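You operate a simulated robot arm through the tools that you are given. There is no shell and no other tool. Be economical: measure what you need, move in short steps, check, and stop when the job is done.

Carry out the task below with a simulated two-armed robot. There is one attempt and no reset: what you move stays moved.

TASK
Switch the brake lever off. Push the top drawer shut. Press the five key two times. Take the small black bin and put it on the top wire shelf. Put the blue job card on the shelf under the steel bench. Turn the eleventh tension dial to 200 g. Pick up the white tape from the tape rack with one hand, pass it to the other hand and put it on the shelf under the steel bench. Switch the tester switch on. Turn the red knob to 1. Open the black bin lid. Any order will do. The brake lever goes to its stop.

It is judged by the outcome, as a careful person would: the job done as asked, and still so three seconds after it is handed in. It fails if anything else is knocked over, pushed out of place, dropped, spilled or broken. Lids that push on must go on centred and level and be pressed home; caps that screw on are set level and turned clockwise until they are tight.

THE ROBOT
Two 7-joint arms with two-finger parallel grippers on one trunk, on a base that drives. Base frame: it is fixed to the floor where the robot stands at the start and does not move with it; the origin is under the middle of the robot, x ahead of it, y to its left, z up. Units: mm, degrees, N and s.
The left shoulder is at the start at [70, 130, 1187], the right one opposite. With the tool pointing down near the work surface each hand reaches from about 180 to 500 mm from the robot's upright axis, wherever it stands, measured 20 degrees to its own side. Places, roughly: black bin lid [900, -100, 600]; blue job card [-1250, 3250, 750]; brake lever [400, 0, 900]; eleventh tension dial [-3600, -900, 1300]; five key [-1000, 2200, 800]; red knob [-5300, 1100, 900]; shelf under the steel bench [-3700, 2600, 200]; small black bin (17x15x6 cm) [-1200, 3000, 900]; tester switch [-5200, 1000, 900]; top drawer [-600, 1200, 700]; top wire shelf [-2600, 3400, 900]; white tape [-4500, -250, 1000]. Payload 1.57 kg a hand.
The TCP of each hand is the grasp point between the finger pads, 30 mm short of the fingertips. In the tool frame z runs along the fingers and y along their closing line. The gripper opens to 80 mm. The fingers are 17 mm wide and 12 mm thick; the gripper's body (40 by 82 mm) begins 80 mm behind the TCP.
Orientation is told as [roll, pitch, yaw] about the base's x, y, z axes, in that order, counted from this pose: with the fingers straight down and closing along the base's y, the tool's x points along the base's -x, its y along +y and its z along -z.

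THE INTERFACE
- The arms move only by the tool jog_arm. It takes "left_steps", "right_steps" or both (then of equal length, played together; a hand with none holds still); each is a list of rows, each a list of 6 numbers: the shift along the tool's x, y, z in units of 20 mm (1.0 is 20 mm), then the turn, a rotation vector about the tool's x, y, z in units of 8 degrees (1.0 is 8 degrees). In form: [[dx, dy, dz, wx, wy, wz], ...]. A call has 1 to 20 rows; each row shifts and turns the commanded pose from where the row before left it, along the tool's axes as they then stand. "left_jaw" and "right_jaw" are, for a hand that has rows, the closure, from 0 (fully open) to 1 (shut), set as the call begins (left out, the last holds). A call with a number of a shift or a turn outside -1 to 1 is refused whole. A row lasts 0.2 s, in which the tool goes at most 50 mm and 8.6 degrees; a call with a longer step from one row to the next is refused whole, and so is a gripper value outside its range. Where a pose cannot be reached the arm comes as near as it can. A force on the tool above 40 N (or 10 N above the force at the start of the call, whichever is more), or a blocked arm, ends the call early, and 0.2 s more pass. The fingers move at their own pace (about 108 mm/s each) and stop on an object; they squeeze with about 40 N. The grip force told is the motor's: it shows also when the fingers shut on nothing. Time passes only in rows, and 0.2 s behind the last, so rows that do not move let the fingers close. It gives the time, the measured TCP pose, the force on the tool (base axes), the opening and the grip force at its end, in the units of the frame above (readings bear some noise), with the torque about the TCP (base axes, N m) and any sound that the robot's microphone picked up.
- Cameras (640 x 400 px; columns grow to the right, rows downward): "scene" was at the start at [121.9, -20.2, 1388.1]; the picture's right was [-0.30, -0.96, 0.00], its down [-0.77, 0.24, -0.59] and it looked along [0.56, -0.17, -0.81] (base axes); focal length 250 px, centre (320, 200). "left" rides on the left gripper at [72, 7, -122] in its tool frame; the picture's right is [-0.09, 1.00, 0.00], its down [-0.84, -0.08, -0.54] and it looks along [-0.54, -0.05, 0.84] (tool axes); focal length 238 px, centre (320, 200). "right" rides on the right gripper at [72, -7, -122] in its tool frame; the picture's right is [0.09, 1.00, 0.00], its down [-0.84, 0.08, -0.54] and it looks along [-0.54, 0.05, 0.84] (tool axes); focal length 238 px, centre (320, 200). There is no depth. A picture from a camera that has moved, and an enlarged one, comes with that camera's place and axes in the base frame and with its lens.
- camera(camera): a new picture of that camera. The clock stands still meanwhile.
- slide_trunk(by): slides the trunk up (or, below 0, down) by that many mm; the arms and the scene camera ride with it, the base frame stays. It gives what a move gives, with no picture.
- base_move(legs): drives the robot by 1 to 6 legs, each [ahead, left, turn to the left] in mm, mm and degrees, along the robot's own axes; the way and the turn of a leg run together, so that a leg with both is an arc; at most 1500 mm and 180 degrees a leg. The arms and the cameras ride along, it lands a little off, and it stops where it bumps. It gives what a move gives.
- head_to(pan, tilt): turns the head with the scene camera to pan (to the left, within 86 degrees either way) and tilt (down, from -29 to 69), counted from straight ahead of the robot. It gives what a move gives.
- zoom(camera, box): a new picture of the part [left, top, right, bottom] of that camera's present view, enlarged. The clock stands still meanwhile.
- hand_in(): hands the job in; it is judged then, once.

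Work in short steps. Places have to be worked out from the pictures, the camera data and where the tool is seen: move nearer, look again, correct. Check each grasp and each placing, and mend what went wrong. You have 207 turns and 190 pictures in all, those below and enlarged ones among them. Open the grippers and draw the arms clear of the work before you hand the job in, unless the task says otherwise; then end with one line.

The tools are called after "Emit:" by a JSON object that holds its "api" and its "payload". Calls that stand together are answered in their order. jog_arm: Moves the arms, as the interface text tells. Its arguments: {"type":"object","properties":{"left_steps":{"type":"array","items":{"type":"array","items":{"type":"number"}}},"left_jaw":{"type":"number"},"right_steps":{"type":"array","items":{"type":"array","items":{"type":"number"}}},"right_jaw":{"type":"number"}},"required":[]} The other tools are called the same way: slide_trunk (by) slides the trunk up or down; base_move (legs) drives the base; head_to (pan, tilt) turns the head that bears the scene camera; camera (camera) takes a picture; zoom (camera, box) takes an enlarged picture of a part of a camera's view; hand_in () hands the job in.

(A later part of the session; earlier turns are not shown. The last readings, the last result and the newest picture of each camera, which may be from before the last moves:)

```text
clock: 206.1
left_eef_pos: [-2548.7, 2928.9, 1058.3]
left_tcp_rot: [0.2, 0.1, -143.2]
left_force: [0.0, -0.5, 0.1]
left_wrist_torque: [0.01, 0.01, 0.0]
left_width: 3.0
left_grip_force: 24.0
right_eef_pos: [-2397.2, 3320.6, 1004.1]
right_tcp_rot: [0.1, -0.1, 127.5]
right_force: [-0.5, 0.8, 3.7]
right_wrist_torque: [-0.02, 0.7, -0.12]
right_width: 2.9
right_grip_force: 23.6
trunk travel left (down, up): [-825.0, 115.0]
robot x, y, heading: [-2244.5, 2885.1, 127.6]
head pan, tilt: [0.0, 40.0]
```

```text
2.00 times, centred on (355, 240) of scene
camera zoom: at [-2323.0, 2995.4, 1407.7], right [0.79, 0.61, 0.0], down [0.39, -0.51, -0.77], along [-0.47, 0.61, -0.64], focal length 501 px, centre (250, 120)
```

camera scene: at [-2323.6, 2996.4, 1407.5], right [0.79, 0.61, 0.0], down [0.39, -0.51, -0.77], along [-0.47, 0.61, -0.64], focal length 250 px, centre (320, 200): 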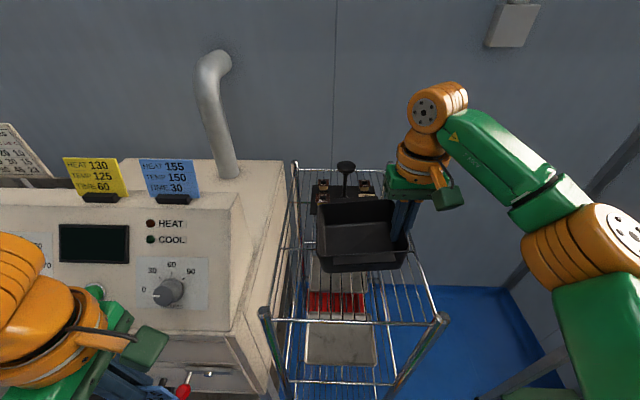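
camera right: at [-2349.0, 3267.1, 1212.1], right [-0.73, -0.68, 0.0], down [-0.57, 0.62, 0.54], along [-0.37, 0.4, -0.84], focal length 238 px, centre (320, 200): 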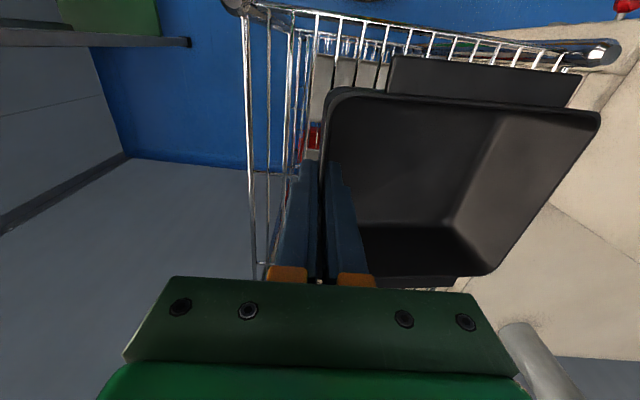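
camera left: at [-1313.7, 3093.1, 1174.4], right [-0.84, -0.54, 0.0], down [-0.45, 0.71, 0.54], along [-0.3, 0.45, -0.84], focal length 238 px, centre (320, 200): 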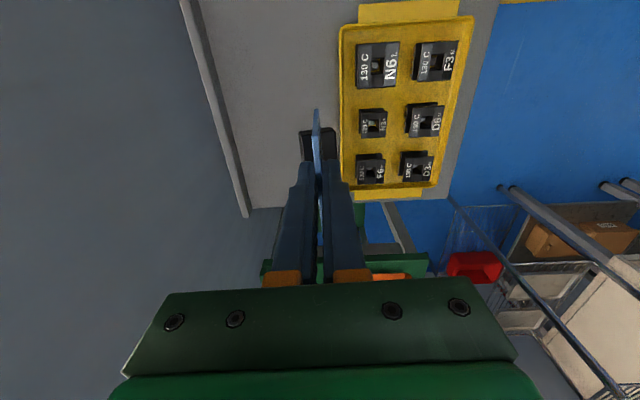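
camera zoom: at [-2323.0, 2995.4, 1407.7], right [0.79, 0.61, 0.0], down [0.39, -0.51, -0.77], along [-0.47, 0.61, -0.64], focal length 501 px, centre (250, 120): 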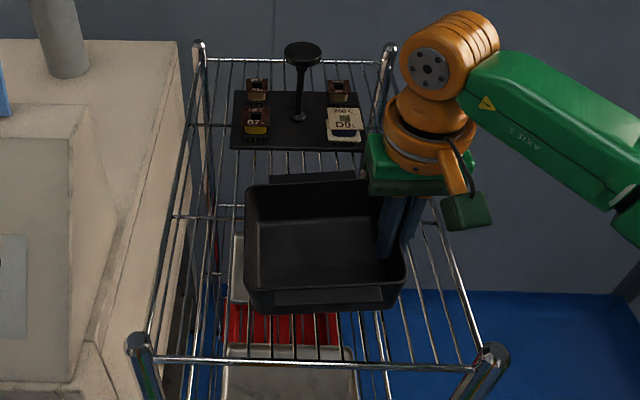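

First contact is felt. I ease down 4 mm more and release.

Emit:
{"api": "jog_arm", "payload": {"right_steps": [[0, 0, 0.15, 0, 0, 0], [0, 0, 0.1, 0, 0, 0], [0, 0, 0, 0, 0, 0]]}}

Emit:
{"api": "jog_arm", "payload": {"right_steps": [[0, 0, 0, 0, 0, 0], [0, 0, 0, 0, 0, 0], [0, 0, 0, 0, 0, 0]], "right_jaw": 0.4}}

Emit:
{"api": "jog_arm", "payload": {"right_steps": [[0, 0, -0.8, 0, 0, 0], [0, 0, -1, 0, 0, 0], [0, 0, -1, 0, 0, 0], [0, 0, -1, 0, 0, 0], [0, 0, -1, 0, 0, 0]]}}

Emit:
{"api": "zoom", "payload": {"camera": "scene", "box": [250, 140, 460, 340]}}

```text
clock: 206.8
left_eef_pos: [-2547.3, 2928.4, 1058.9]
left_tcp_rot: [0.2, 0.2, -143.2]
left_force: [-0.1, -0.2, -1.1]
left_wrist_torque: [0.02, -0.02, 0.02]
left_width: 3.0
left_grip_force: 24.2
right_eef_pos: [-2395.6, 3320.6, 1000.4]
right_tcp_rot: [0.0, -0.2, 127.5]
right_force: [0.6, 1.9, 6.4]
right_wrist_torque: [-0.05, 1.05, -0.25]
right_width: 4.0
right_grip_force: 24.8
trunk travel left (down, up): [-825.0, 115.0]
robot x, y, heading: [-2241.4, 2883.0, 127.4]
head pan, tilt: [0.0, 40.0]
```

```text
clock: 207.7
left_eef_pos: [-2548.4, 2927.5, 1058.7]
left_tcp_rot: [0.4, 0.0, -143.2]
left_force: [0.4, -0.2, 0.2]
left_wrist_torque: [0.01, -0.02, 0.02]
left_width: 3.3
left_grip_force: 24.8
right_eef_pos: [-2396.9, 3321.6, 999.5]
right_tcp_rot: [0.1, -0.1, 127.5]
right_force: [-0.5, 0.5, 0.4]
right_wrist_torque: [-0.02, 0.0, 0.02]
right_width: 48.1
right_grip_force: 0.0
trunk travel left (down, up): [-825.0, 115.0]
robot x, y, heading: [-2241.1, 2886.7, 127.6]
head pan, tilt: [0.0, 40.0]
```

```text
clock: 208.8
left_eef_pos: [-2548.9, 2927.9, 1057.9]
left_tcp_rot: [0.3, 0.2, -143.1]
left_force: [0.9, 0.6, -0.4]
left_wrist_torque: [0.0, 0.01, 0.02]
left_width: 3.1
left_grip_force: 24.0
right_eef_pos: [-2399.3, 3320.3, 1096.8]
right_tcp_rot: [-0.2, -0.1, 127.5]
right_force: [0.4, 0.2, -0.2]
right_wrist_torque: [-0.03, -0.01, -0.01]
right_width: 48.0
right_grip_force: 0.0
trunk travel left (down, up): [-825.0, 115.0]
robot x, y, heading: [-2244.7, 2886.2, 127.6]
head pan, tilt: [0.0, 40.0]
```

```text
2.00 times, centred on (355, 240) of scene
camera zoom: at [-2323.7, 2995.5, 1407.6], right [0.79, 0.61, 0.0], down [0.39, -0.51, -0.77], along [-0.47, 0.61, -0.64], focal length 501 px, centre (250, 120)
```

zoom: 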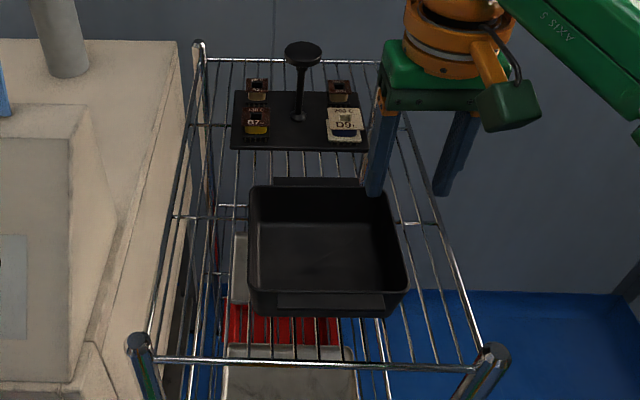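

The bin rests squarely on the top wire shelf. I retract and drive along the wall to the steel bench for the card.

Emit:
{"api": "jog_arm", "payload": {"right_steps": [[1, 0, 0, 0, 0, 0], [1, 0, 0, 0, 0, 0], [1, 0, 0, 0, 0, 0], [1, 0, 0, 0, 0, 0], [1, 0, 0, 0, 0, 0], [1, 0, 0, 0, 0, 0], [1, 0, 0, 0, 0, 0]]}}

Emit:
{"api": "base_move", "payload": {"legs": [[-400, 0, 0], [0, 1350, 0]]}}

Emit:
{"api": "head_to", "payload": {"pan": 0, "tilt": 30}}

Emit:
{"api": "camera", "payload": {"camera": "scene"}}

```text
clock: 210.4
left_eef_pos: [-2547.6, 2928.9, 1058.4]
left_tcp_rot: [0.2, 0.0, -143.2]
left_force: [-0.3, 0.3, -0.4]
left_wrist_torque: [0.01, 0.06, 0.01]
left_width: 2.8
left_grip_force: 24.6
right_eef_pos: [-2312.9, 3210.1, 1096.2]
right_tcp_rot: [0.0, -0.1, 127.5]
right_force: [0.3, 0.0, -0.3]
right_wrist_torque: [0.01, -0.01, -0.03]
right_width: 48.0
right_grip_force: 0.1
trunk travel left (down, up): [-825.0, 115.0]
robot x, y, heading: [-2243.8, 2885.3, 127.5]
head pan, tilt: [0.0, 40.0]
```

```text
clock: 219.4
left_eef_pos: [-3407.0, 1780.9, 1059.6]
left_tcp_rot: [0.4, 0.1, -143.9]
left_force: [0.4, -0.2, -0.2]
left_wrist_torque: [0.01, 0.03, -0.02]
left_width: 3.1
left_grip_force: 24.0
right_eef_pos: [-3167.9, 2059.1, 1097.4]
right_tcp_rot: [0.0, -0.1, 126.7]
right_force: [-0.6, -0.5, -0.1]
right_wrist_torque: [0.02, 0.01, 0.01]
right_width: 48.1
right_grip_force: 0.1
trunk travel left (down, up): [-825.0, 115.0]
robot x, y, heading: [-3099.3, 1734.9, 126.7]
head pan, tilt: [0.0, 40.0]
```

```text
clock: 220.2
left_eef_pos: [-3407.5, 1780.5, 1058.1]
left_tcp_rot: [0.3, 0.1, -144.0]
left_force: [0.2, -0.1, -0.2]
left_wrist_torque: [0.0, -0.06, -0.02]
left_width: 3.2
left_grip_force: 24.1
right_eef_pos: [-3169.7, 2059.0, 1097.4]
right_tcp_rot: [0.0, -0.2, 126.8]
right_force: [0.4, -0.4, 0.0]
right_wrist_torque: [0.03, 0.0, 0.03]
right_width: 48.1
right_grip_force: 0.1
trunk travel left (down, up): [-825.0, 115.0]
robot x, y, heading: [-3099.4, 1738.0, 126.8]
head pan, tilt: [0.0, 30.0]
```

```text
78 pictures are left
camera scene: at [-3184.5, 1849.5, 1422.8], right [0.8, 0.6, 0.0], down [0.3, -0.4, -0.87], along [-0.52, 0.69, -0.5], focal length 250 px, centre (320, 200)
```

scene: 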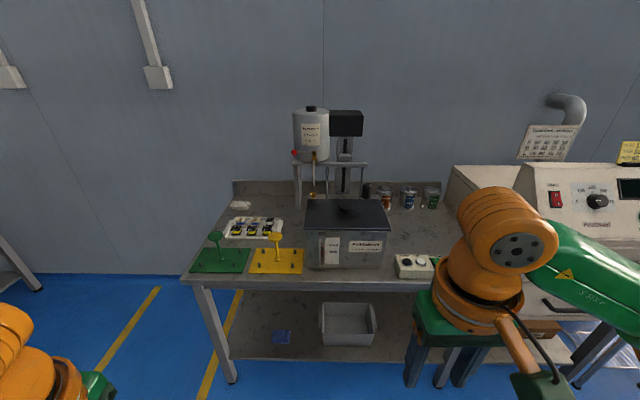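

Steel bench: top ~z 720, lower shelf ~z 200 with front edge ~780 ahead; free spot between the left leg and the blue thing. I pull the right hand back, shift left 145, lower the trunk, and extend the left hand forward/down while still clear.

Emit:
{"api": "jog_arm", "payload": {"right_steps": [[1, 0, 0, 0, 0, 0], [1, 0, 0, 0, 0, 0], [1, 0, 0, 0, 0, 0], [1, 0, 0, 0, 0, 0], [0.5, 0, 0, 0, 0, 0]], "right_jaw": 0}}

Emit:
{"api": "base_move", "payload": {"legs": [[0, 145, 0]]}}

Emit:
{"api": "slide_trunk", "payload": {"by": -590}}

Emit:
{"api": "jog_arm", "payload": {"left_steps": [[0, -0.9, 0.2, 0, 0, 0], [0, -0.9, 0.2, 0, 0, 0], [0, -0.9, 0.2, 0, 0, 0], [0, -0.9, 0.2, 0, 0, 0], [0, -0.9, 0.5, 0, 0, 0], [0, -0.9, 0.5, 0, 0, 0], [0, -0.9, 0.5, 0, 0, 0], [0, -0.9, 0.8, 0, 0, 0], [0, -0.9, 0.8, 0, 0, 0], [0, 0, 0.8, 0, 0, 0]]}}

Emit:
{"api": "head_to", "payload": {"pan": 15, "tilt": 30}}

Emit:
{"api": "camera", "payload": {"camera": "scene"}}

```text
clock: 221.4
left_eef_pos: [-3406.3, 1780.5, 1058.1]
left_tcp_rot: [0.3, 0.1, -143.9]
left_force: [0.3, 0.3, -0.5]
left_wrist_torque: [-0.02, -0.02, 0.01]
left_width: 3.0
left_grip_force: 24.3
right_eef_pos: [-3114.3, 1987.1, 1094.4]
right_tcp_rot: [-0.1, -0.2, 126.8]
right_force: [-0.6, -0.4, -0.3]
right_wrist_torque: [0.0, 0.0, 0.0]
right_width: 80.2
right_grip_force: 0.0
trunk travel left (down, up): [-825.0, 115.0]
robot x, y, heading: [-3101.0, 1732.7, 127.0]
head pan, tilt: [0.0, 30.0]
```

```text
clock: 222.7
left_eef_pos: [-3521.8, 1694.3, 1058.8]
left_tcp_rot: [0.4, 0.0, -143.7]
left_force: [0.6, 0.5, -0.1]
left_wrist_torque: [0.02, 0.0, 0.01]
left_width: 3.0
left_grip_force: 23.9
right_eef_pos: [-3231.0, 1900.1, 1095.5]
right_tcp_rot: [0.2, -0.1, 126.9]
right_force: [0.5, -0.6, 0.8]
right_wrist_torque: [0.01, 0.02, -0.02]
right_width: 79.9
right_grip_force: 0.1
trunk travel left (down, up): [-825.0, 115.0]
robot x, y, heading: [-3217.3, 1645.0, 126.8]
head pan, tilt: [0.0, 30.0]
```

```text
refused: -590 is not a number from -400 to 400
```

```text
clock: 224.9
left_eef_pos: [-3619.6, 1822.7, 963.0]
left_tcp_rot: [0.3, 0.1, -143.9]
left_force: [-0.9, 0.4, -1.1]
left_wrist_torque: [0.0, -0.04, 0.0]
left_width: 3.3
left_grip_force: 24.4
right_eef_pos: [-3232.3, 1897.7, 1095.8]
right_tcp_rot: [-0.1, -0.1, 126.9]
right_force: [-0.2, 0.2, 1.2]
right_wrist_torque: [-0.01, 0.05, 0.03]
right_width: 80.1
right_grip_force: 0.0
trunk travel left (down, up): [-825.0, 115.0]
robot x, y, heading: [-3223.4, 1647.4, 126.9]
head pan, tilt: [0.0, 30.0]
```

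```text
clock: 225.7
left_eef_pos: [-3620.2, 1821.7, 962.9]
left_tcp_rot: [0.3, 0.2, -143.8]
left_force: [-1.0, -0.2, -0.1]
left_wrist_torque: [-0.01, 0.03, 0.02]
left_width: 3.2
left_grip_force: 24.0
right_eef_pos: [-3232.0, 1898.6, 1096.0]
right_tcp_rot: [0.0, -0.1, 127.0]
right_force: [0.2, 0.8, -0.3]
right_wrist_torque: [-0.02, 0.01, -0.01]
right_width: 80.1
right_grip_force: 0.1
trunk travel left (down, up): [-825.0, 115.0]
robot x, y, heading: [-3217.4, 1647.4, 126.9]
head pan, tilt: [15.0, 30.0]
```

```text
77 pictures are left
camera scene: at [-3319.3, 1744.6, 1422.9], right [0.62, 0.79, 0.0], down [0.39, -0.31, -0.87], along [-0.68, 0.53, -0.5], focal length 250 px, centre (320, 200)
```

scene: 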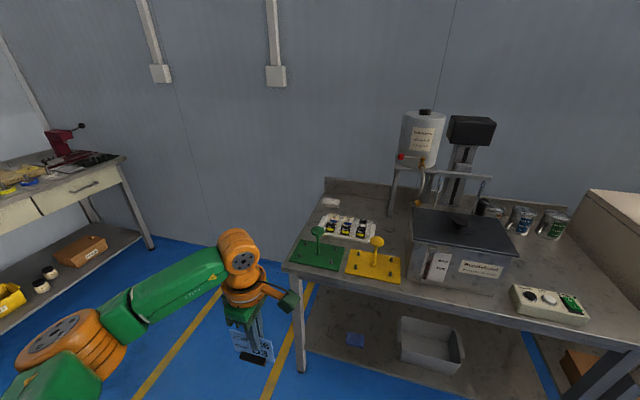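

The trunk move is limited to 400 per call; I lower in two calls and check the low view.

Emit:
{"api": "slide_trunk", "payload": {"by": -400}}

Emit:
{"api": "slide_trunk", "payload": {"by": -190}}

Emit:
{"api": "head_to", "payload": {"pan": 15, "tilt": 25}}

Emit:
{"api": "camera", "payload": {"camera": "scene"}}

```text
clock: 229.5
left_eef_pos: [-3619.3, 1822.9, 562.3]
left_tcp_rot: [0.2, 0.2, -143.8]
left_force: [-0.3, -0.1, -0.4]
left_wrist_torque: [0.03, -0.01, 0.02]
left_width: 2.8
left_grip_force: 24.1
right_eef_pos: [-3231.5, 1898.2, 694.7]
right_tcp_rot: [0.0, -0.1, 126.9]
right_force: [-0.3, 1.0, 0.3]
right_wrist_torque: [0.01, 0.01, 0.01]
right_width: 79.9
right_grip_force: 0.1
trunk travel left (down, up): [-425.0, 515.0]
robot x, y, heading: [-3221.1, 1649.0, 127.2]
head pan, tilt: [15.0, 30.0]
```

```text
clock: 231.6
left_eef_pos: [-3619.0, 1822.5, 372.4]
left_tcp_rot: [0.3, 0.1, -143.7]
left_force: [0.1, 0.5, -0.7]
left_wrist_torque: [0.01, -0.04, -0.05]
left_width: 3.2
left_grip_force: 24.3
right_eef_pos: [-3232.2, 1897.9, 504.3]
right_tcp_rot: [0.1, -0.1, 126.9]
right_force: [-0.3, -0.7, 0.3]
right_wrist_torque: [-0.04, -0.02, 0.02]
right_width: 79.8
right_grip_force: 0.0
trunk travel left (down, up): [-235.0, 705.0]
robot x, y, heading: [-3220.1, 1650.1, 126.9]
head pan, tilt: [15.0, 30.0]
```

```text
clock: 232.3
left_eef_pos: [-3618.8, 1822.2, 373.0]
left_tcp_rot: [0.3, 0.1, -143.8]
left_force: [1.3, -0.4, -1.1]
left_wrist_torque: [-0.02, 0.0, 0.03]
left_width: 2.9
left_grip_force: 23.7
right_eef_pos: [-3232.3, 1897.5, 505.9]
right_tcp_rot: [-0.1, 0.0, 126.9]
right_force: [0.1, -1.3, 0.3]
right_wrist_torque: [0.0, -0.01, 0.01]
right_width: 80.3
right_grip_force: 0.0
trunk travel left (down, up): [-235.0, 705.0]
robot x, y, heading: [-3216.9, 1644.7, 126.8]
head pan, tilt: [15.0, 25.0]
```

```text
76 pictures are left
camera scene: at [-3320.6, 1745.6, 840.8], right [0.62, 0.79, 0.0], down [0.33, -0.26, -0.91], along [-0.71, 0.56, -0.42], focal length 250 px, centre (320, 200)
```

scene: 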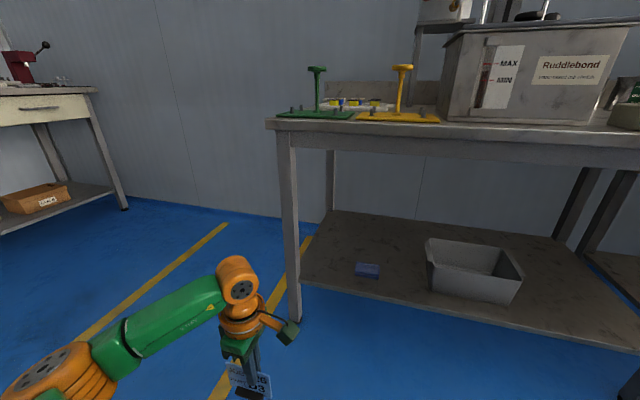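

Shelf edge is at 760 ahead (z≈215), free area L 90–250. I lower the left hand, shift it right 40, tilt 17° to set the stand level again, and check the card.

Emit:
{"api": "jog_arm", "payload": {"left_steps": [[0.7, 0, 0.9, 0, 0, 0], [0.7, 0, 0.9, 0, 0, 0], [0.6, 0, 0.7, 0, 0, 0], [0, 0, 0, -1, 0, 0], [0, 0, 0, -1, 0, 0], [0, 0, 0, 0, 0, 0]]}}

Emit:
{"api": "head_to", "payload": {"pan": 25, "tilt": 45}}

Emit:
{"api": "camera", "payload": {"camera": "scene"}}

Emit:
{"api": "camera", "payload": {"camera": "left"}}

```text
clock: 233.7
left_eef_pos: [-3587.2, 1846.9, 323.7]
left_tcp_rot: [16.2, 0.2, -143.8]
left_force: [0.0, -0.6, 0.4]
left_wrist_torque: [0.04, 0.01, -0.03]
left_width: 2.8
left_grip_force: 23.9
right_eef_pos: [-3231.9, 1898.4, 506.1]
right_tcp_rot: [-0.1, -0.1, 126.9]
right_force: [0.2, 0.3, -0.5]
right_wrist_torque: [0.02, 0.01, -0.02]
right_width: 79.7
right_grip_force: 0.1
trunk travel left (down, up): [-235.0, 705.0]
robot x, y, heading: [-3221.0, 1648.0, 127.0]
head pan, tilt: [15.0, 25.0]
```

```text
clock: 234.5
left_eef_pos: [-3587.7, 1846.0, 323.3]
left_tcp_rot: [16.2, 0.1, -143.8]
left_force: [-0.7, -0.1, -1.6]
left_wrist_torque: [0.06, 0.02, -0.03]
left_width: 2.8
left_grip_force: 23.7
right_eef_pos: [-3231.4, 1898.3, 505.9]
right_tcp_rot: [0.0, -0.1, 126.8]
right_force: [-0.1, -0.7, 0.3]
right_wrist_torque: [-0.02, 0.03, 0.02]
right_width: 79.9
right_grip_force: 0.0
trunk travel left (down, up): [-235.0, 705.0]
robot x, y, heading: [-3220.9, 1650.6, 126.9]
head pan, tilt: [25.0, 45.0]
```

```text
75 pictures are left
camera scene: at [-3319.8, 1727.1, 810.3], right [0.47, 0.88, 0.0], down [0.62, -0.33, -0.71], along [-0.62, 0.33, -0.71], focal length 250 px, centre (320, 200)
```

scene: 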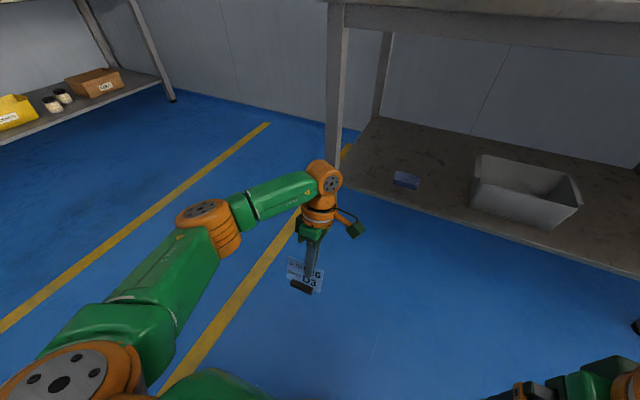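

```text
74 pictures are left
camera left: at [-3546.0, 1910.2, 441.9], right [0.49, -0.83, 0.28], down [-0.81, -0.31, 0.5], along [-0.32, -0.47, -0.82], focal length 238 px, centre (320, 200)
```

left: 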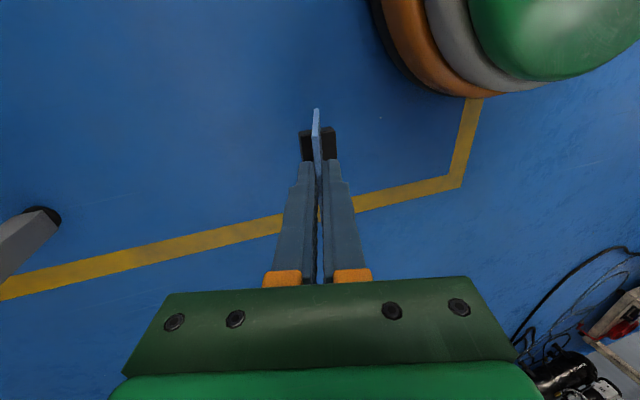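

I zoom to see if the stand's base is level.

Emit:
{"api": "zoom", "payload": {"camera": "scene", "box": [260, 230, 350, 310]}}

```text
5.00 times, centred on (305, 270) of scene
camera zoom: at [-3319.8, 1727.1, 810.3], right [0.47, 0.88, 0.0], down [0.62, -0.33, -0.71], along [-0.62, 0.33, -0.71], focal length 1253 px, centre (395, -150)
```

zoom: 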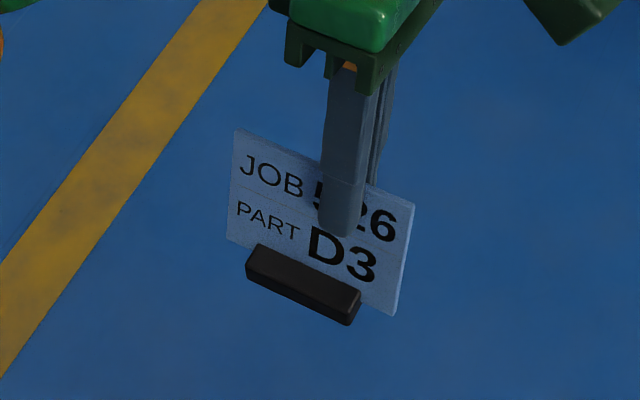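

The stand looks properly oriented. I drive ahead 455 to bring it over the shelf.

Emit:
{"api": "base_move", "payload": {"legs": [[455, 0, 0]]}}

Emit:
{"api": "camera", "payload": {"camera": "scene"}}

Emit:
{"api": "camera", "payload": {"camera": "left"}}

```text
clock: 237.1
left_eef_pos: [-3842.3, 2185.7, 323.3]
left_tcp_rot: [16.2, -0.2, -143.8]
left_force: [0.0, -0.9, -1.3]
left_wrist_torque: [0.0, 0.0, -0.02]
left_width: 3.0
left_grip_force: 24.0
right_eef_pos: [-3487.8, 2241.5, 504.6]
right_tcp_rot: [0.2, -0.4, 127.2]
right_force: [-0.5, -0.8, -0.4]
right_wrist_torque: [0.02, 0.03, 0.01]
right_width: 80.2
right_grip_force: 0.0
trunk travel left (down, up): [-235.0, 705.0]
robot x, y, heading: [-3473.8, 1990.6, 126.9]
head pan, tilt: [25.0, 45.0]
stopped in leg 1: the robot was blocked; the commanded pose is now the measured one
```

```text
72 pictures are left
camera scene: at [-3572.0, 2068.6, 811.1], right [0.47, 0.88, 0.0], down [0.62, -0.33, -0.71], along [-0.63, 0.33, -0.7], focal length 250 px, centre (320, 200)
```

scene: 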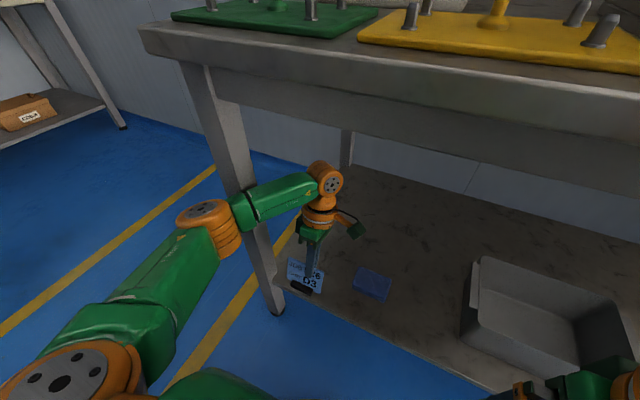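

```text
71 pictures are left
camera left: at [-3799.8, 2250.9, 442.8], right [0.49, -0.83, 0.28], down [-0.81, -0.31, 0.5], along [-0.33, -0.47, -0.82], focal length 238 px, centre (320, 200)
```

left: 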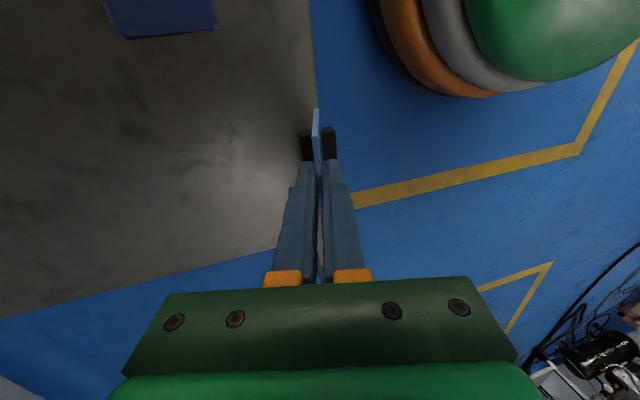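

The base is stopped (25 short), the forearm is close to the bench leg. I back 15, shift right 40, then extend the arm 65 mm ahead.

Emit:
{"api": "base_move", "payload": {"legs": [[-12, 0, 0], [0, -40, 0]]}}

Emit:
{"api": "jog_arm", "payload": {"left_steps": [[0, -0.77, -0.22, 0, 0, 0], [0, -0.77, -0.22, 0, 0, 0], [0, -0.77, -0.22, 0, 0, 0], [0, -0.77, -0.22, 0, 0, 0], [0, -0.5, -0.14, 0, 0, 0]]}}

Emit:
{"api": "camera", "payload": {"camera": "scene"}}

Emit:
{"api": "camera", "payload": {"camera": "left"}}

```text
clock: 238.3
left_eef_pos: [-3803.1, 2200.6, 322.0]
left_tcp_rot: [16.6, 0.1, -143.8]
left_force: [-0.9, -1.0, 0.2]
left_wrist_torque: [-0.01, -0.01, -0.01]
left_width: 3.2
left_grip_force: 24.4
right_eef_pos: [-3450.6, 2255.4, 504.8]
right_tcp_rot: [0.0, -0.1, 127.2]
right_force: [0.3, -0.3, 0.0]
right_wrist_torque: [-0.01, 0.0, -0.02]
right_width: 80.0
right_grip_force: 0.0
trunk travel left (down, up): [-235.0, 705.0]
robot x, y, heading: [-3436.4, 2004.2, 127.2]
head pan, tilt: [25.0, 45.0]
```

```text
clock: 239.5
left_eef_pos: [-3836.6, 2236.7, 323.4]
left_tcp_rot: [16.5, 0.2, -143.9]
left_force: [0.5, 0.3, 0.0]
left_wrist_torque: [0.02, -0.02, -0.04]
left_width: 3.1
left_grip_force: 24.0
left hand out of reach, approached as far as the arm can: row 4, 5
right_eef_pos: [-3449.8, 2256.4, 505.1]
right_tcp_rot: [-0.1, -0.1, 127.2]
right_force: [-0.3, -0.2, -0.3]
right_wrist_torque: [-0.01, -0.03, -0.02]
right_width: 80.0
right_grip_force: 0.0
trunk travel left (down, up): [-235.0, 705.0]
robot x, y, heading: [-3439.6, 2004.0, 127.1]
head pan, tilt: [25.0, 45.0]
```

```text
70 pictures are left
camera scene: at [-3537.2, 2084.4, 810.3], right [0.47, 0.88, 0.0], down [0.63, -0.33, -0.71], along [-0.63, 0.33, -0.71], focal length 250 px, centre (320, 200)
```

scene: 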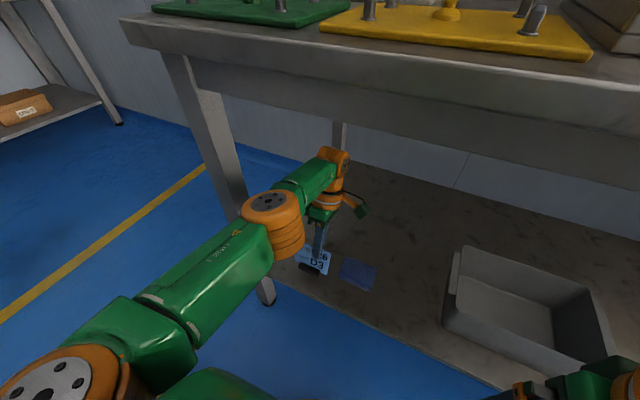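

```text
69 pictures are left
camera left: at [-3795.8, 2302.1, 442.5], right [0.49, -0.83, 0.28], down [-0.81, -0.31, 0.5], along [-0.32, -0.47, -0.82], focal length 238 px, centre (320, 200)
```

left: 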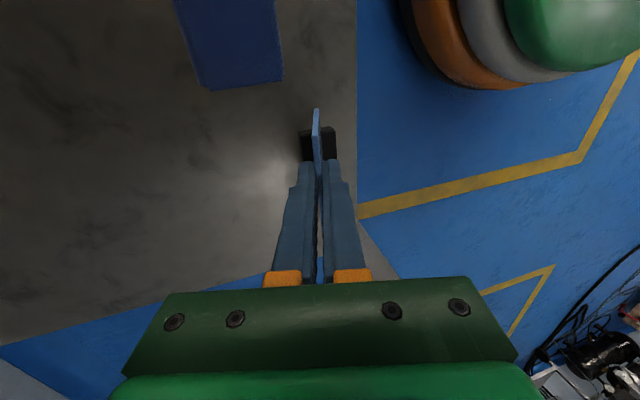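

The stand is now ~25 mm inside the shelf edge. I nudge the base 12 mm ahead and lower until contact.

Emit:
{"api": "base_move", "payload": {"legs": [[12, 0, 0]]}}

Emit:
{"api": "jog_arm", "payload": {"left_steps": [[0, -0.14, 0.48, 0, 0, 0], [0, -0.14, 0.48, 0, 0, 0], [0, -0.08, 0.29, 0, 0, 0], [0, 0, 0, 0, 0, 0]]}}

Emit:
{"api": "zoom", "payload": {"camera": "scene", "box": [250, 210, 390, 310]}}

```text
clock: 240.3
left_eef_pos: [-3842.5, 2246.9, 323.7]
left_tcp_rot: [16.6, 0.1, -143.8]
left_force: [0.5, -0.2, -0.1]
left_wrist_torque: [0.0, 0.0, -0.02]
left_width: 2.9
left_grip_force: 24.8
right_eef_pos: [-3457.5, 2266.0, 505.8]
right_tcp_rot: [-0.1, -0.1, 127.2]
right_force: [-0.5, -0.3, 0.1]
right_wrist_torque: [0.03, 0.03, -0.04]
right_width: 80.0
right_grip_force: 0.1
trunk travel left (down, up): [-235.0, 705.0]
robot x, y, heading: [-3443.3, 2017.8, 127.3]
head pan, tilt: [25.0, 45.0]
```

```text
clock: 241.3
left_eef_pos: [-3841.2, 2241.0, 299.5]
left_tcp_rot: [16.4, 0.0, -143.8]
left_force: [-1.0, 0.1, 1.8]
left_wrist_torque: [-0.02, 0.01, -0.01]
left_width: 2.8
left_grip_force: 24.3
left hand out of reach, approached as far as the arm can: row 2
right_eef_pos: [-3458.1, 2266.8, 505.8]
right_tcp_rot: [0.0, 0.0, 127.1]
right_force: [-0.3, 0.3, 0.1]
right_wrist_torque: [0.0, -0.01, -0.01]
right_width: 79.9
right_grip_force: 0.1
trunk travel left (down, up): [-235.0, 705.0]
robot x, y, heading: [-3445.8, 2012.9, 126.9]
head pan, tilt: [25.0, 45.0]
```

```text
4.00 times, centred on (320, 260) of scene
camera zoom: at [-3544.3, 2094.0, 810.4], right [0.47, 0.88, 0.0], down [0.63, -0.33, -0.71], along [-0.63, 0.33, -0.71], focal length 1002 px, centre (320, -40)
```

zoom: 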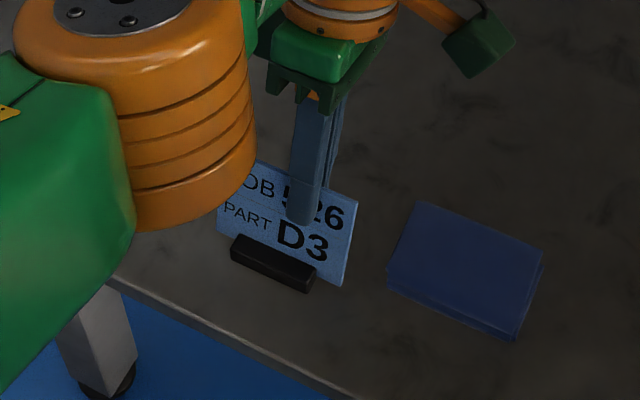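

It is very near the surface. I lower with the trunk a few mm and watch the force.

Emit:
{"api": "slide_trunk", "payload": {"by": -5}}

Emit:
{"api": "slide_trunk", "payload": {"by": -4}}

```text
clock: 241.8
left_eef_pos: [-3841.5, 2241.6, 298.6]
left_tcp_rot: [16.3, -0.1, -143.8]
left_force: [-0.6, -1.9, 23.3]
left_wrist_torque: [-0.09, -0.09, -0.01]
left_width: 3.0
left_grip_force: 24.3
right_eef_pos: [-3456.0, 2264.1, 501.3]
right_tcp_rot: [0.1, -0.4, 127.3]
right_force: [-0.6, 0.2, 0.4]
right_wrist_torque: [0.0, 0.0, 0.0]
right_width: 80.0
right_grip_force: 0.0
trunk travel left (down, up): [-230.0, 710.0]
robot x, y, heading: [-3441.0, 2013.7, 127.1]
head pan, tilt: [25.0, 45.0]
```

```text
clock: 242.4
left_eef_pos: [-3841.2, 2241.7, 292.9]
left_tcp_rot: [16.2, -0.1, -143.9]
left_force: [3.8, -3.2, 22.9]
left_wrist_torque: [-0.26, -0.31, 0.01]
left_width: 3.0
left_grip_force: 24.1
right_eef_pos: [-3456.6, 2264.6, 496.4]
right_tcp_rot: [0.0, -0.4, 127.2]
right_force: [-0.1, 0.7, -0.6]
right_wrist_torque: [-0.03, 0.0, -0.01]
right_width: 80.0
right_grip_force: 0.0
trunk travel left (down, up): [-226.0, 714.0]
robot x, y, heading: [-3446.8, 2018.3, 127.0]
head pan, tilt: [25.0, 45.0]
```

Firm contact with little torque: the stand is on the shelf and level. I open the jaw and lift with the trunk.

Emit:
{"api": "jog_arm", "payload": {"left_steps": [[0, 0, 0, 0, 0, 0], [0, 0, 0, 0, 0, 0], [0, 0, 0, 0, 0, 0]], "left_jaw": 0.5}}

Emit:
{"api": "slide_trunk", "payload": {"by": 80}}

Emit:
{"api": "zoom", "payload": {"camera": "scene", "box": [230, 210, 410, 350]}}

```text
clock: 243.2
left_eef_pos: [-3841.4, 2242.7, 288.9]
left_tcp_rot: [16.4, -0.1, -143.9]
left_force: [0.2, 0.8, -0.3]
left_wrist_torque: [0.02, 0.0, 0.0]
left_width: 40.1
left_grip_force: 0.1
right_eef_pos: [-3457.1, 2266.9, 496.0]
right_tcp_rot: [0.0, -0.1, 127.1]
right_force: [0.6, 0.5, -0.7]
right_wrist_torque: [0.04, 0.02, 0.0]
right_width: 79.8
right_grip_force: 0.0
trunk travel left (down, up): [-226.0, 714.0]
robot x, y, heading: [-3440.7, 2014.9, 127.0]
head pan, tilt: [25.0, 45.0]
```

```text
clock: 244.3
left_eef_pos: [-3840.7, 2242.5, 370.5]
left_tcp_rot: [16.5, -0.1, -143.9]
left_force: [1.9, 0.3, -0.3]
left_wrist_torque: [0.02, -0.01, -0.01]
left_width: 40.0
left_grip_force: 0.0
right_eef_pos: [-3458.3, 2265.5, 576.3]
right_tcp_rot: [0.0, -0.1, 127.2]
right_force: [0.2, -0.2, 0.4]
right_wrist_torque: [-0.01, -0.01, 0.02]
right_width: 80.2
right_grip_force: 0.0
trunk travel left (down, up): [-306.0, 634.0]
robot x, y, heading: [-3441.4, 2016.6, 127.3]
head pan, tilt: [25.0, 45.0]
```

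```text
2.86 times, centred on (320, 280) of scene
camera zoom: at [-3544.6, 2094.2, 881.3], right [0.47, 0.88, 0.0], down [0.63, -0.33, -0.71], along [-0.63, 0.33, -0.71], focal length 716 px, centre (320, -29)
```

zoom: 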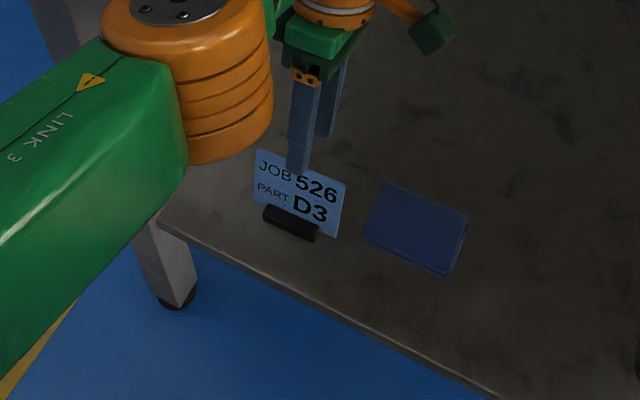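

The job card stands on the bench shelf. I back out, raise the trunk, and restore the left hand to its natural pose.

Emit:
{"api": "base_move", "payload": {"legs": [[-480, 0, 0]]}}

Emit:
{"api": "slide_trunk", "payload": {"by": 400}}

Emit:
{"api": "jog_arm", "payload": {"left_steps": [[0, 0.8, 0, 1, 0, 0], [0, 0.8, 0, 1, 0, 0], [0, 0.5, 0, 0, 0, 1], [0, 0.5, 0, 0, 0, 1], [0, 0, 0, 0, 0, 1], [0, 0, 0, 0, 0, 1], [0, 0, 0, 0, 0, 1], [0, 0, 0, 0, 0, 1], [0, 0, 0, 0, 0, 1], [0, 0, 0, 0, 0, 1], [0, 0, 0, 0, 0, 1], [0, 0, 0, 0, 0, 1], [0, 0, 0, 0, 0, 1], [0, 0, 0, 0, 0, 0.2]], "left_jaw": 0}}

Emit:
{"api": "slide_trunk", "payload": {"by": 119}}

Emit:
{"api": "base_move", "payload": {"legs": [[0, 0, 91], [700, -300, 0]]}}

Emit:
{"api": "head_to", "payload": {"pan": -10, "tilt": 20}}

Emit:
{"api": "camera", "payload": {"camera": "scene"}}

```text
clock: 247.2
left_eef_pos: [-3551.6, 1860.8, 369.5]
left_tcp_rot: [16.5, 0.0, -144.1]
left_force: [-0.8, 0.2, -0.6]
left_wrist_torque: [0.0, -0.01, 0.03]
left_width: 39.6
left_grip_force: 0.1
right_eef_pos: [-3167.3, 1883.3, 577.1]
right_tcp_rot: [0.0, -0.2, 127.0]
right_force: [0.1, 0.0, 0.4]
right_wrist_torque: [0.01, 0.01, 0.01]
right_width: 80.0
right_grip_force: 0.0
trunk travel left (down, up): [-306.0, 634.0]
robot x, y, heading: [-3159.0, 1633.0, 126.7]
head pan, tilt: [25.0, 45.0]
```

```text
clock: 251.0
left_eef_pos: [-3551.8, 1861.8, 770.2]
left_tcp_rot: [16.4, 0.0, -144.0]
left_force: [-0.2, -0.5, 0.0]
left_wrist_torque: [0.01, 0.02, 0.02]
left_width: 39.9
left_grip_force: 0.1
right_eef_pos: [-3166.5, 1882.6, 976.9]
right_tcp_rot: [0.0, -0.2, 126.8]
right_force: [-0.4, 0.1, 0.0]
right_wrist_torque: [-0.01, -0.02, 0.0]
right_width: 80.2
right_grip_force: 0.0
trunk travel left (down, up): [-706.0, 234.0]
robot x, y, heading: [-3156.3, 1630.3, 126.9]
head pan, tilt: [25.0, 45.0]
```

```text
clock: 254.0
left_eef_pos: [-3553.1, 1924.8, 749.6]
left_tcp_rot: [0.0, 0.5, 126.3]
left_force: [-0.5, 0.2, -0.7]
left_wrist_torque: [0.0, 0.01, 0.0]
left_width: 80.0
left_grip_force: 0.1
left hand out of reach, approached as far as the arm can: row 1, 2, 3, 4, 13, 14
right_eef_pos: [-3167.8, 1883.5, 975.3]
right_tcp_rot: [0.0, -0.1, 127.0]
right_force: [-0.7, -0.1, -0.3]
right_wrist_torque: [-0.02, 0.05, -0.02]
right_width: 79.9
right_grip_force: 0.1
trunk travel left (down, up): [-706.0, 234.0]
robot x, y, heading: [-3155.8, 1631.2, 126.9]
head pan, tilt: [25.0, 45.0]
```

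```text
clock: 255.5
left_eef_pos: [-3552.8, 1923.5, 868.0]
left_tcp_rot: [-0.1, 0.5, 126.3]
left_force: [-0.2, -0.1, 0.3]
left_wrist_torque: [-0.01, -0.01, 0.01]
left_width: 79.9
left_grip_force: 0.0
right_eef_pos: [-3167.2, 1883.1, 1095.2]
right_tcp_rot: [0.0, -0.1, 126.9]
right_force: [0.2, 0.2, -0.1]
right_wrist_torque: [-0.02, -0.01, -0.04]
right_width: 79.8
right_grip_force: 0.2
trunk travel left (down, up): [-825.0, 115.0]
robot x, y, heading: [-3155.7, 1630.7, 126.9]
head pan, tilt: [25.0, 45.0]
```

```text
clock: 263.5
left_eef_pos: [-4166.7, 1009.8, 868.4]
left_tcp_rot: [0.0, 0.5, -141.4]
left_force: [0.0, 0.3, 0.0]
left_wrist_torque: [-0.01, 0.0, 0.01]
left_width: 80.0
left_grip_force: 0.0
right_eef_pos: [-4139.7, 1397.8, 1096.0]
right_tcp_rot: [-0.1, -0.1, -141.0]
right_force: [0.8, -0.5, 0.1]
right_wrist_torque: [0.0, 0.02, 0.01]
right_width: 80.0
right_grip_force: 0.0
trunk travel left (down, up): [-825.0, 115.0]
robot x, y, heading: [-3888.8, 1420.5, -140.9]
head pan, tilt: [25.0, 45.0]
```

```text
clock: 264.6
left_eef_pos: [-4166.9, 1009.4, 868.1]
left_tcp_rot: [-0.1, 0.6, -141.5]
left_force: [0.5, 0.4, 0.8]
left_wrist_torque: [-0.01, 0.01, -0.01]
left_width: 79.8
left_grip_force: 0.1
right_eef_pos: [-4140.2, 1398.3, 1095.6]
right_tcp_rot: [-0.1, -0.1, -141.0]
right_force: [-0.4, -0.2, 0.2]
right_wrist_torque: [-0.01, 0.01, -0.04]
right_width: 80.0
right_grip_force: 0.0
trunk travel left (down, up): [-825.0, 115.0]
robot x, y, heading: [-3891.1, 1420.7, -141.2]
head pan, tilt: [-10.0, 20.0]
```

```text
66 pictures are left
camera scene: at [-4008.8, 1344.1, 1438.9], right [-0.49, 0.87, 0.0], down [0.3, 0.17, -0.94], along [-0.82, -0.46, -0.34], focal length 250 px, centre (320, 200)
```

scene: 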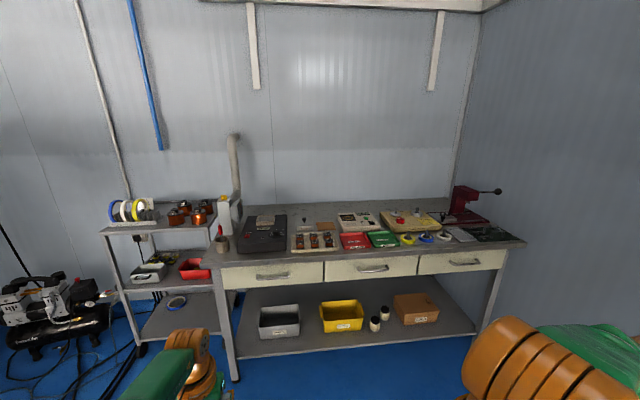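

The tester table is ahead, and the tape rack stands to its left. I zoom on the table items.

Emit:
{"api": "zoom", "payload": {"camera": "scene", "box": [220, 170, 520, 270]}}

```text
2.13 times, centred on (370, 220) of scene
camera zoom: at [-4008.8, 1344.1, 1438.9], right [-0.49, 0.87, 0.0], down [0.3, 0.17, -0.94], along [-0.82, -0.46, -0.34], focal length 534 px, centre (213, 157)
```

zoom: 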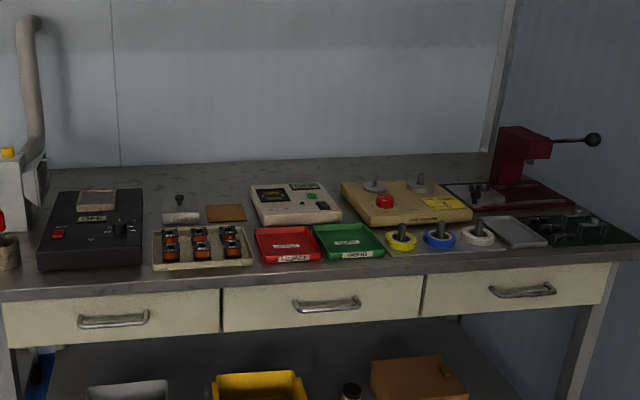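

I drive diagonally to stand before the tester/red knob devices, stopping a little short.

Emit:
{"api": "base_move", "payload": {"legs": [[720, -500, 0]]}}

Emit:
{"api": "head_to", "payload": {"pan": 0, "tilt": 38}}

Emit:
{"api": "camera", "payload": {"camera": "scene"}}

```text
clock: 268.5
left_eef_pos: [-4942.7, 946.3, 868.2]
left_tcp_rot: [0.2, 1.7, -141.0]
left_force: [2.9, 0.5, 0.6]
left_wrist_torque: [-0.09, -0.25, -0.09]
left_width: 79.1
left_grip_force: 0.0
right_eef_pos: [-4924.6, 1332.4, 1096.0]
right_tcp_rot: [0.1, 0.0, -140.2]
right_force: [-0.4, 0.5, -0.6]
right_wrist_torque: [0.01, 0.03, 0.0]
right_width: 80.0
right_grip_force: 0.1
trunk travel left (down, up): [-825.0, 115.0]
robot x, y, heading: [-4673.5, 1356.9, -140.0]
head pan, tilt: [-10.0, 20.0]
stopped in leg 1: the force on the tool passed its limit at 61 N (the readings are from after the stop); the commanded pose is now the measured one
```

```text
clock: 269.3
left_eef_pos: [-4941.6, 946.4, 868.6]
left_tcp_rot: [0.1, 1.7, -141.1]
left_force: [1.0, 0.7, -1.3]
left_wrist_torque: [0.0, -0.07, -0.08]
left_width: 80.0
left_grip_force: 0.0
right_eef_pos: [-4923.4, 1332.8, 1095.7]
right_tcp_rot: [-0.1, -0.1, -140.2]
right_force: [0.9, 0.2, 0.6]
right_wrist_torque: [0.01, 0.01, 0.0]
right_width: 80.0
right_grip_force: 0.1
trunk travel left (down, up): [-825.0, 115.0]
robot x, y, heading: [-4672.9, 1357.8, -140.1]
head pan, tilt: [0.0, 38.0]
```

```text
64 pictures are left
camera scene: at [-4776.5, 1272.4, 1410.6], right [-0.64, 0.77, 0.0], down [0.47, 0.39, -0.79], along [-0.61, -0.51, -0.61], focal length 250 px, centre (320, 200)
```

scene: 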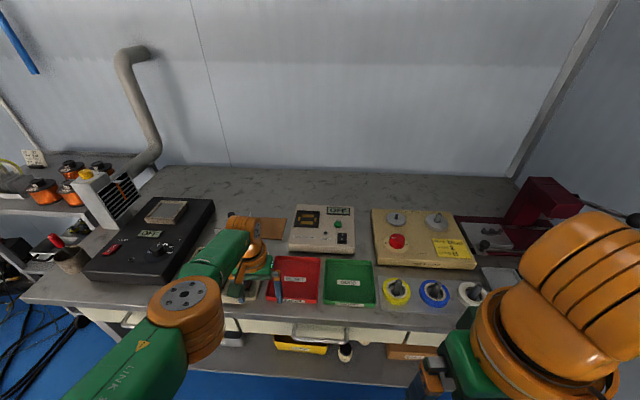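

The left hand was low and bumped something at the table. I look before moving it.

Emit:
{"api": "camera", "payload": {"camera": "left"}}

Emit:
{"api": "zoom", "payload": {"camera": "scene", "box": [160, 180, 400, 330]}}

```text
63 pictures are left
camera left: at [-4885.0, 985.1, 991.1], right [0.55, -0.83, 0.0], down [-0.71, -0.48, 0.52], along [-0.43, -0.29, -0.86], focal length 238 px, centre (320, 200)
```

left: 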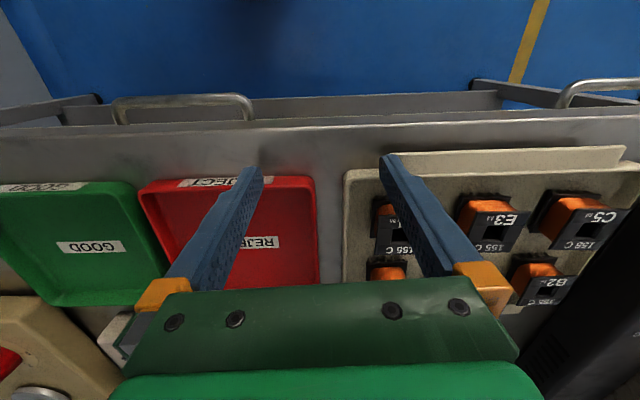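

```text
2.67 times, centred on (280, 255) of scene
camera zoom: at [-4776.5, 1272.4, 1410.6], right [-0.64, 0.77, 0.0], down [0.47, 0.39, -0.79], along [-0.61, -0.51, -0.61], focal length 668 px, centre (427, 53)
```

zoom: 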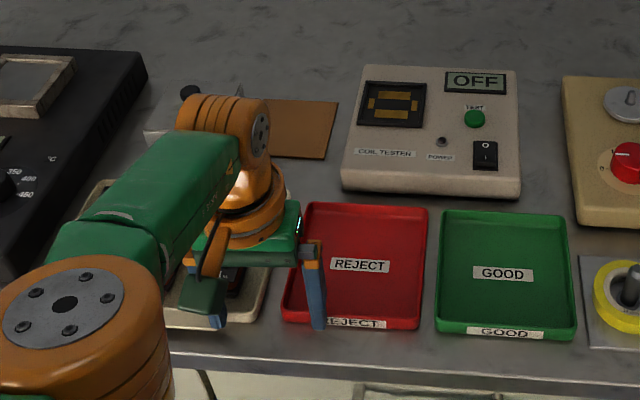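

Trays still line up (gaps ~20 mm as before), so it was only a touch. I lift the left hand straight up and re-check that corner.

Emit:
{"api": "jog_arm", "payload": {"left_steps": [[0, 0, -1, 0, 0, 0], [0, 0, -1, 0, 0, 0], [0, 0, -1, 0, 0, 0], [0, 0, -1, 0, 0, 0], [0, 0, -1, 0, 0, 0], [0.5, 0, -1, 0, 0, 0], [0.5, 0, -1, 0, 0, 0], [0.5, 0, -1, 0, 0, 0], [0.5, 0, -1, 0, 0, 0], [0.5, 0, -1, 0, 0, 0]]}}

Emit:
{"api": "camera", "payload": {"camera": "left"}}

```text
clock: 271.5
left_eef_pos: [-4953.5, 960.1, 1068.0]
left_tcp_rot: [0.1, 1.8, -141.0]
left_force: [-0.3, -1.3, 0.1]
left_wrist_torque: [-0.02, 0.03, 0.02]
left_width: 80.2
left_grip_force: 0.1
left hand out of reach, approached as far as the arm can: row 1, 2, 4, 6, 7, 8, 9, 10
right_eef_pos: [-4925.1, 1333.4, 1096.6]
right_tcp_rot: [0.0, -0.1, -140.1]
right_force: [-0.7, 0.1, -0.5]
right_wrist_torque: [-0.01, 0.05, 0.01]
right_width: 80.0
right_grip_force: 0.2
trunk travel left (down, up): [-825.0, 115.0]
robot x, y, heading: [-4673.4, 1362.4, -139.9]
head pan, tilt: [0.0, 38.0]
```

```text
61 pictures are left
camera left: at [-4897.4, 996.9, 1191.4], right [0.55, -0.83, 0.0], down [-0.71, -0.48, 0.51], along [-0.43, -0.28, -0.86], focal length 238 px, centre (320, 200)
```

left: 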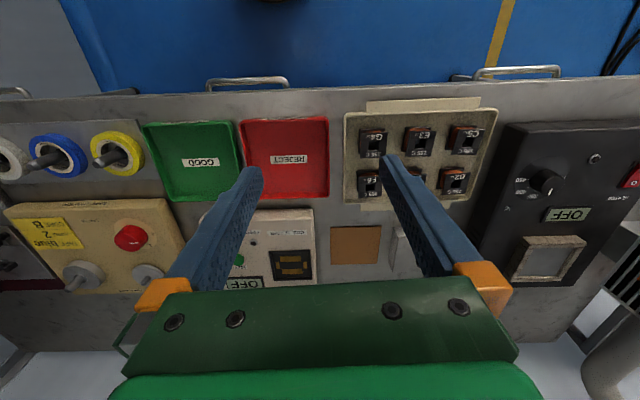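

All six coils and trays are in place. I pull the left hand back over the robot side, then drive 190 mm closer and zoom on the tester and knob.

Emit:
{"api": "jog_arm", "payload": {"left_steps": [[1, 0, -0.3, 0, 0, 0], [1, 0, -0.3, 0, 0, 0], [1, 0, -0.3, 0, 0, 0], [1, 0, 0, 0, 0, 0], [1, 0, 0, 0, 0, 0], [1, 0, 0, 0, 0, 0], [1, 0, 0, 0, 0, 0], [1, 0, 0, 0, 0, 0]]}}

Emit:
{"api": "base_move", "payload": {"legs": [[185, 0, 0]]}}

Emit:
{"api": "head_to", "payload": {"pan": -10, "tilt": 52}}

Emit:
{"api": "camera", "payload": {"camera": "scene"}}

```text
clock: 273.3
left_eef_pos: [-4841.0, 1042.0, 1084.3]
left_tcp_rot: [0.2, 1.5, -140.9]
left_force: [0.1, -0.8, 1.1]
left_wrist_torque: [0.02, 0.01, -0.01]
left_width: 80.0
left_grip_force: 0.2
left hand out of reach, approached as far as the arm can: row 1, 2
right_eef_pos: [-4924.6, 1332.4, 1095.6]
right_tcp_rot: [-0.1, 0.0, -140.0]
right_force: [0.3, 0.4, 0.1]
right_wrist_torque: [0.02, -0.03, -0.03]
right_width: 80.0
right_grip_force: 0.0
trunk travel left (down, up): [-825.0, 115.0]
robot x, y, heading: [-4672.0, 1361.2, -140.1]
head pan, tilt: [0.0, 38.0]
```

```text
clock: 274.9
left_eef_pos: [-4981.3, 924.0, 1085.3]
left_tcp_rot: [0.1, 1.5, -140.9]
left_force: [1.2, 0.4, 0.3]
left_wrist_torque: [-0.02, 0.03, -0.01]
left_width: 80.1
left_grip_force: 0.0
right_eef_pos: [-5064.9, 1213.0, 1095.8]
right_tcp_rot: [-0.1, -0.4, -139.9]
right_force: [0.6, 0.4, 0.0]
right_wrist_torque: [-0.02, 0.02, 0.03]
right_width: 79.9
right_grip_force: 0.0
trunk travel left (down, up): [-825.0, 115.0]
robot x, y, heading: [-4815.3, 1237.8, -139.9]
head pan, tilt: [0.0, 38.0]
```

```text
clock: 275.6
left_eef_pos: [-4983.9, 920.5, 1084.3]
left_tcp_rot: [0.1, 1.7, -140.8]
left_force: [0.1, 0.8, 0.2]
left_wrist_torque: [0.03, -0.02, 0.01]
left_width: 80.0
left_grip_force: 0.0
right_eef_pos: [-5067.3, 1211.3, 1095.7]
right_tcp_rot: [-0.1, -0.1, -139.9]
right_force: [-0.2, -0.9, -0.2]
right_wrist_torque: [-0.02, 0.0, -0.02]
right_width: 79.9
right_grip_force: 0.0
trunk travel left (down, up): [-825.0, 115.0]
robot x, y, heading: [-4817.6, 1236.4, -139.9]
head pan, tilt: [-10.0, 52.0]
```

```text
60 pictures are left
camera scene: at [-4918.4, 1169.6, 1390.7], right [-0.5, 0.86, 0.0], down [0.68, 0.4, -0.62], along [-0.53, -0.31, -0.79], focal length 250 px, centre (320, 200)
```

scene: 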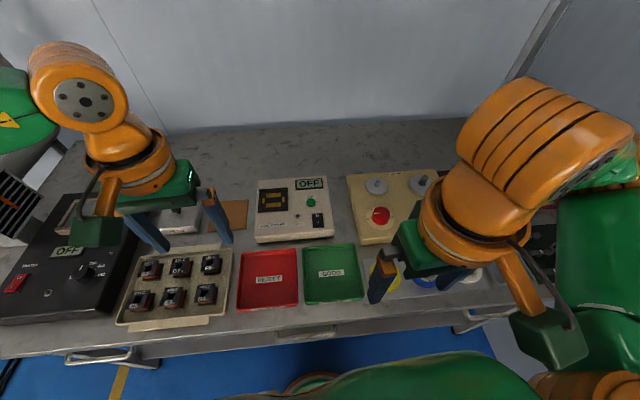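

I take zooms of the tester and knob from the scene camera plus the right-hand camera for triangulation.

Emit:
{"api": "zoom", "payload": {"camera": "scene", "box": [240, 160, 440, 260]}}

Emit:
{"api": "camera", "payload": {"camera": "right"}}

```text
3.20 times, centred on (340, 210) of scene
camera zoom: at [-4918.4, 1169.6, 1390.7], right [-0.5, 0.86, 0.0], down [0.68, 0.4, -0.62], along [-0.53, -0.31, -0.79], focal length 802 px, centre (256, 168)
```

zoom: 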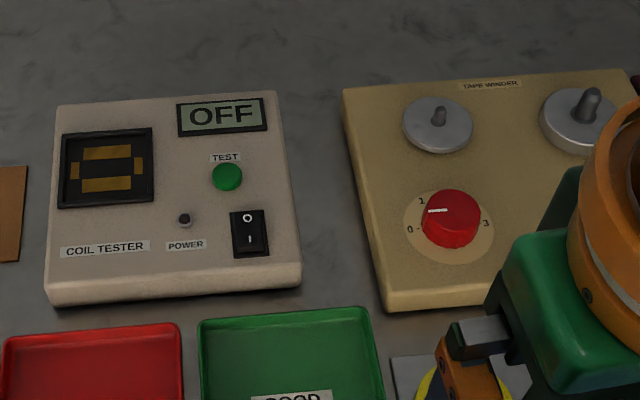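

```text
58 pictures are left
camera right: at [-5015.8, 1262.2, 1217.8], right [0.71, -0.7, 0.0], down [-0.59, -0.6, 0.54], along [-0.38, -0.39, -0.84], focal length 238 px, centre (320, 200)
```

right: 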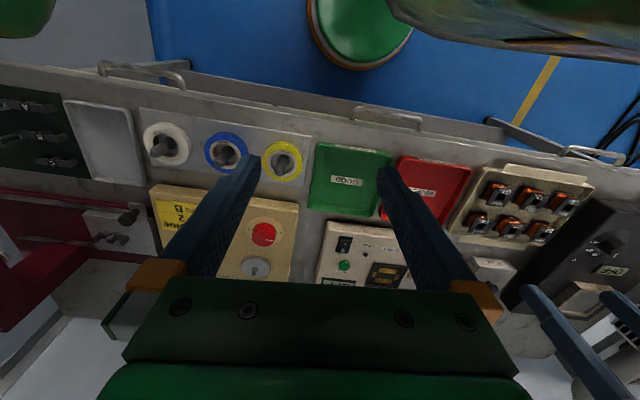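

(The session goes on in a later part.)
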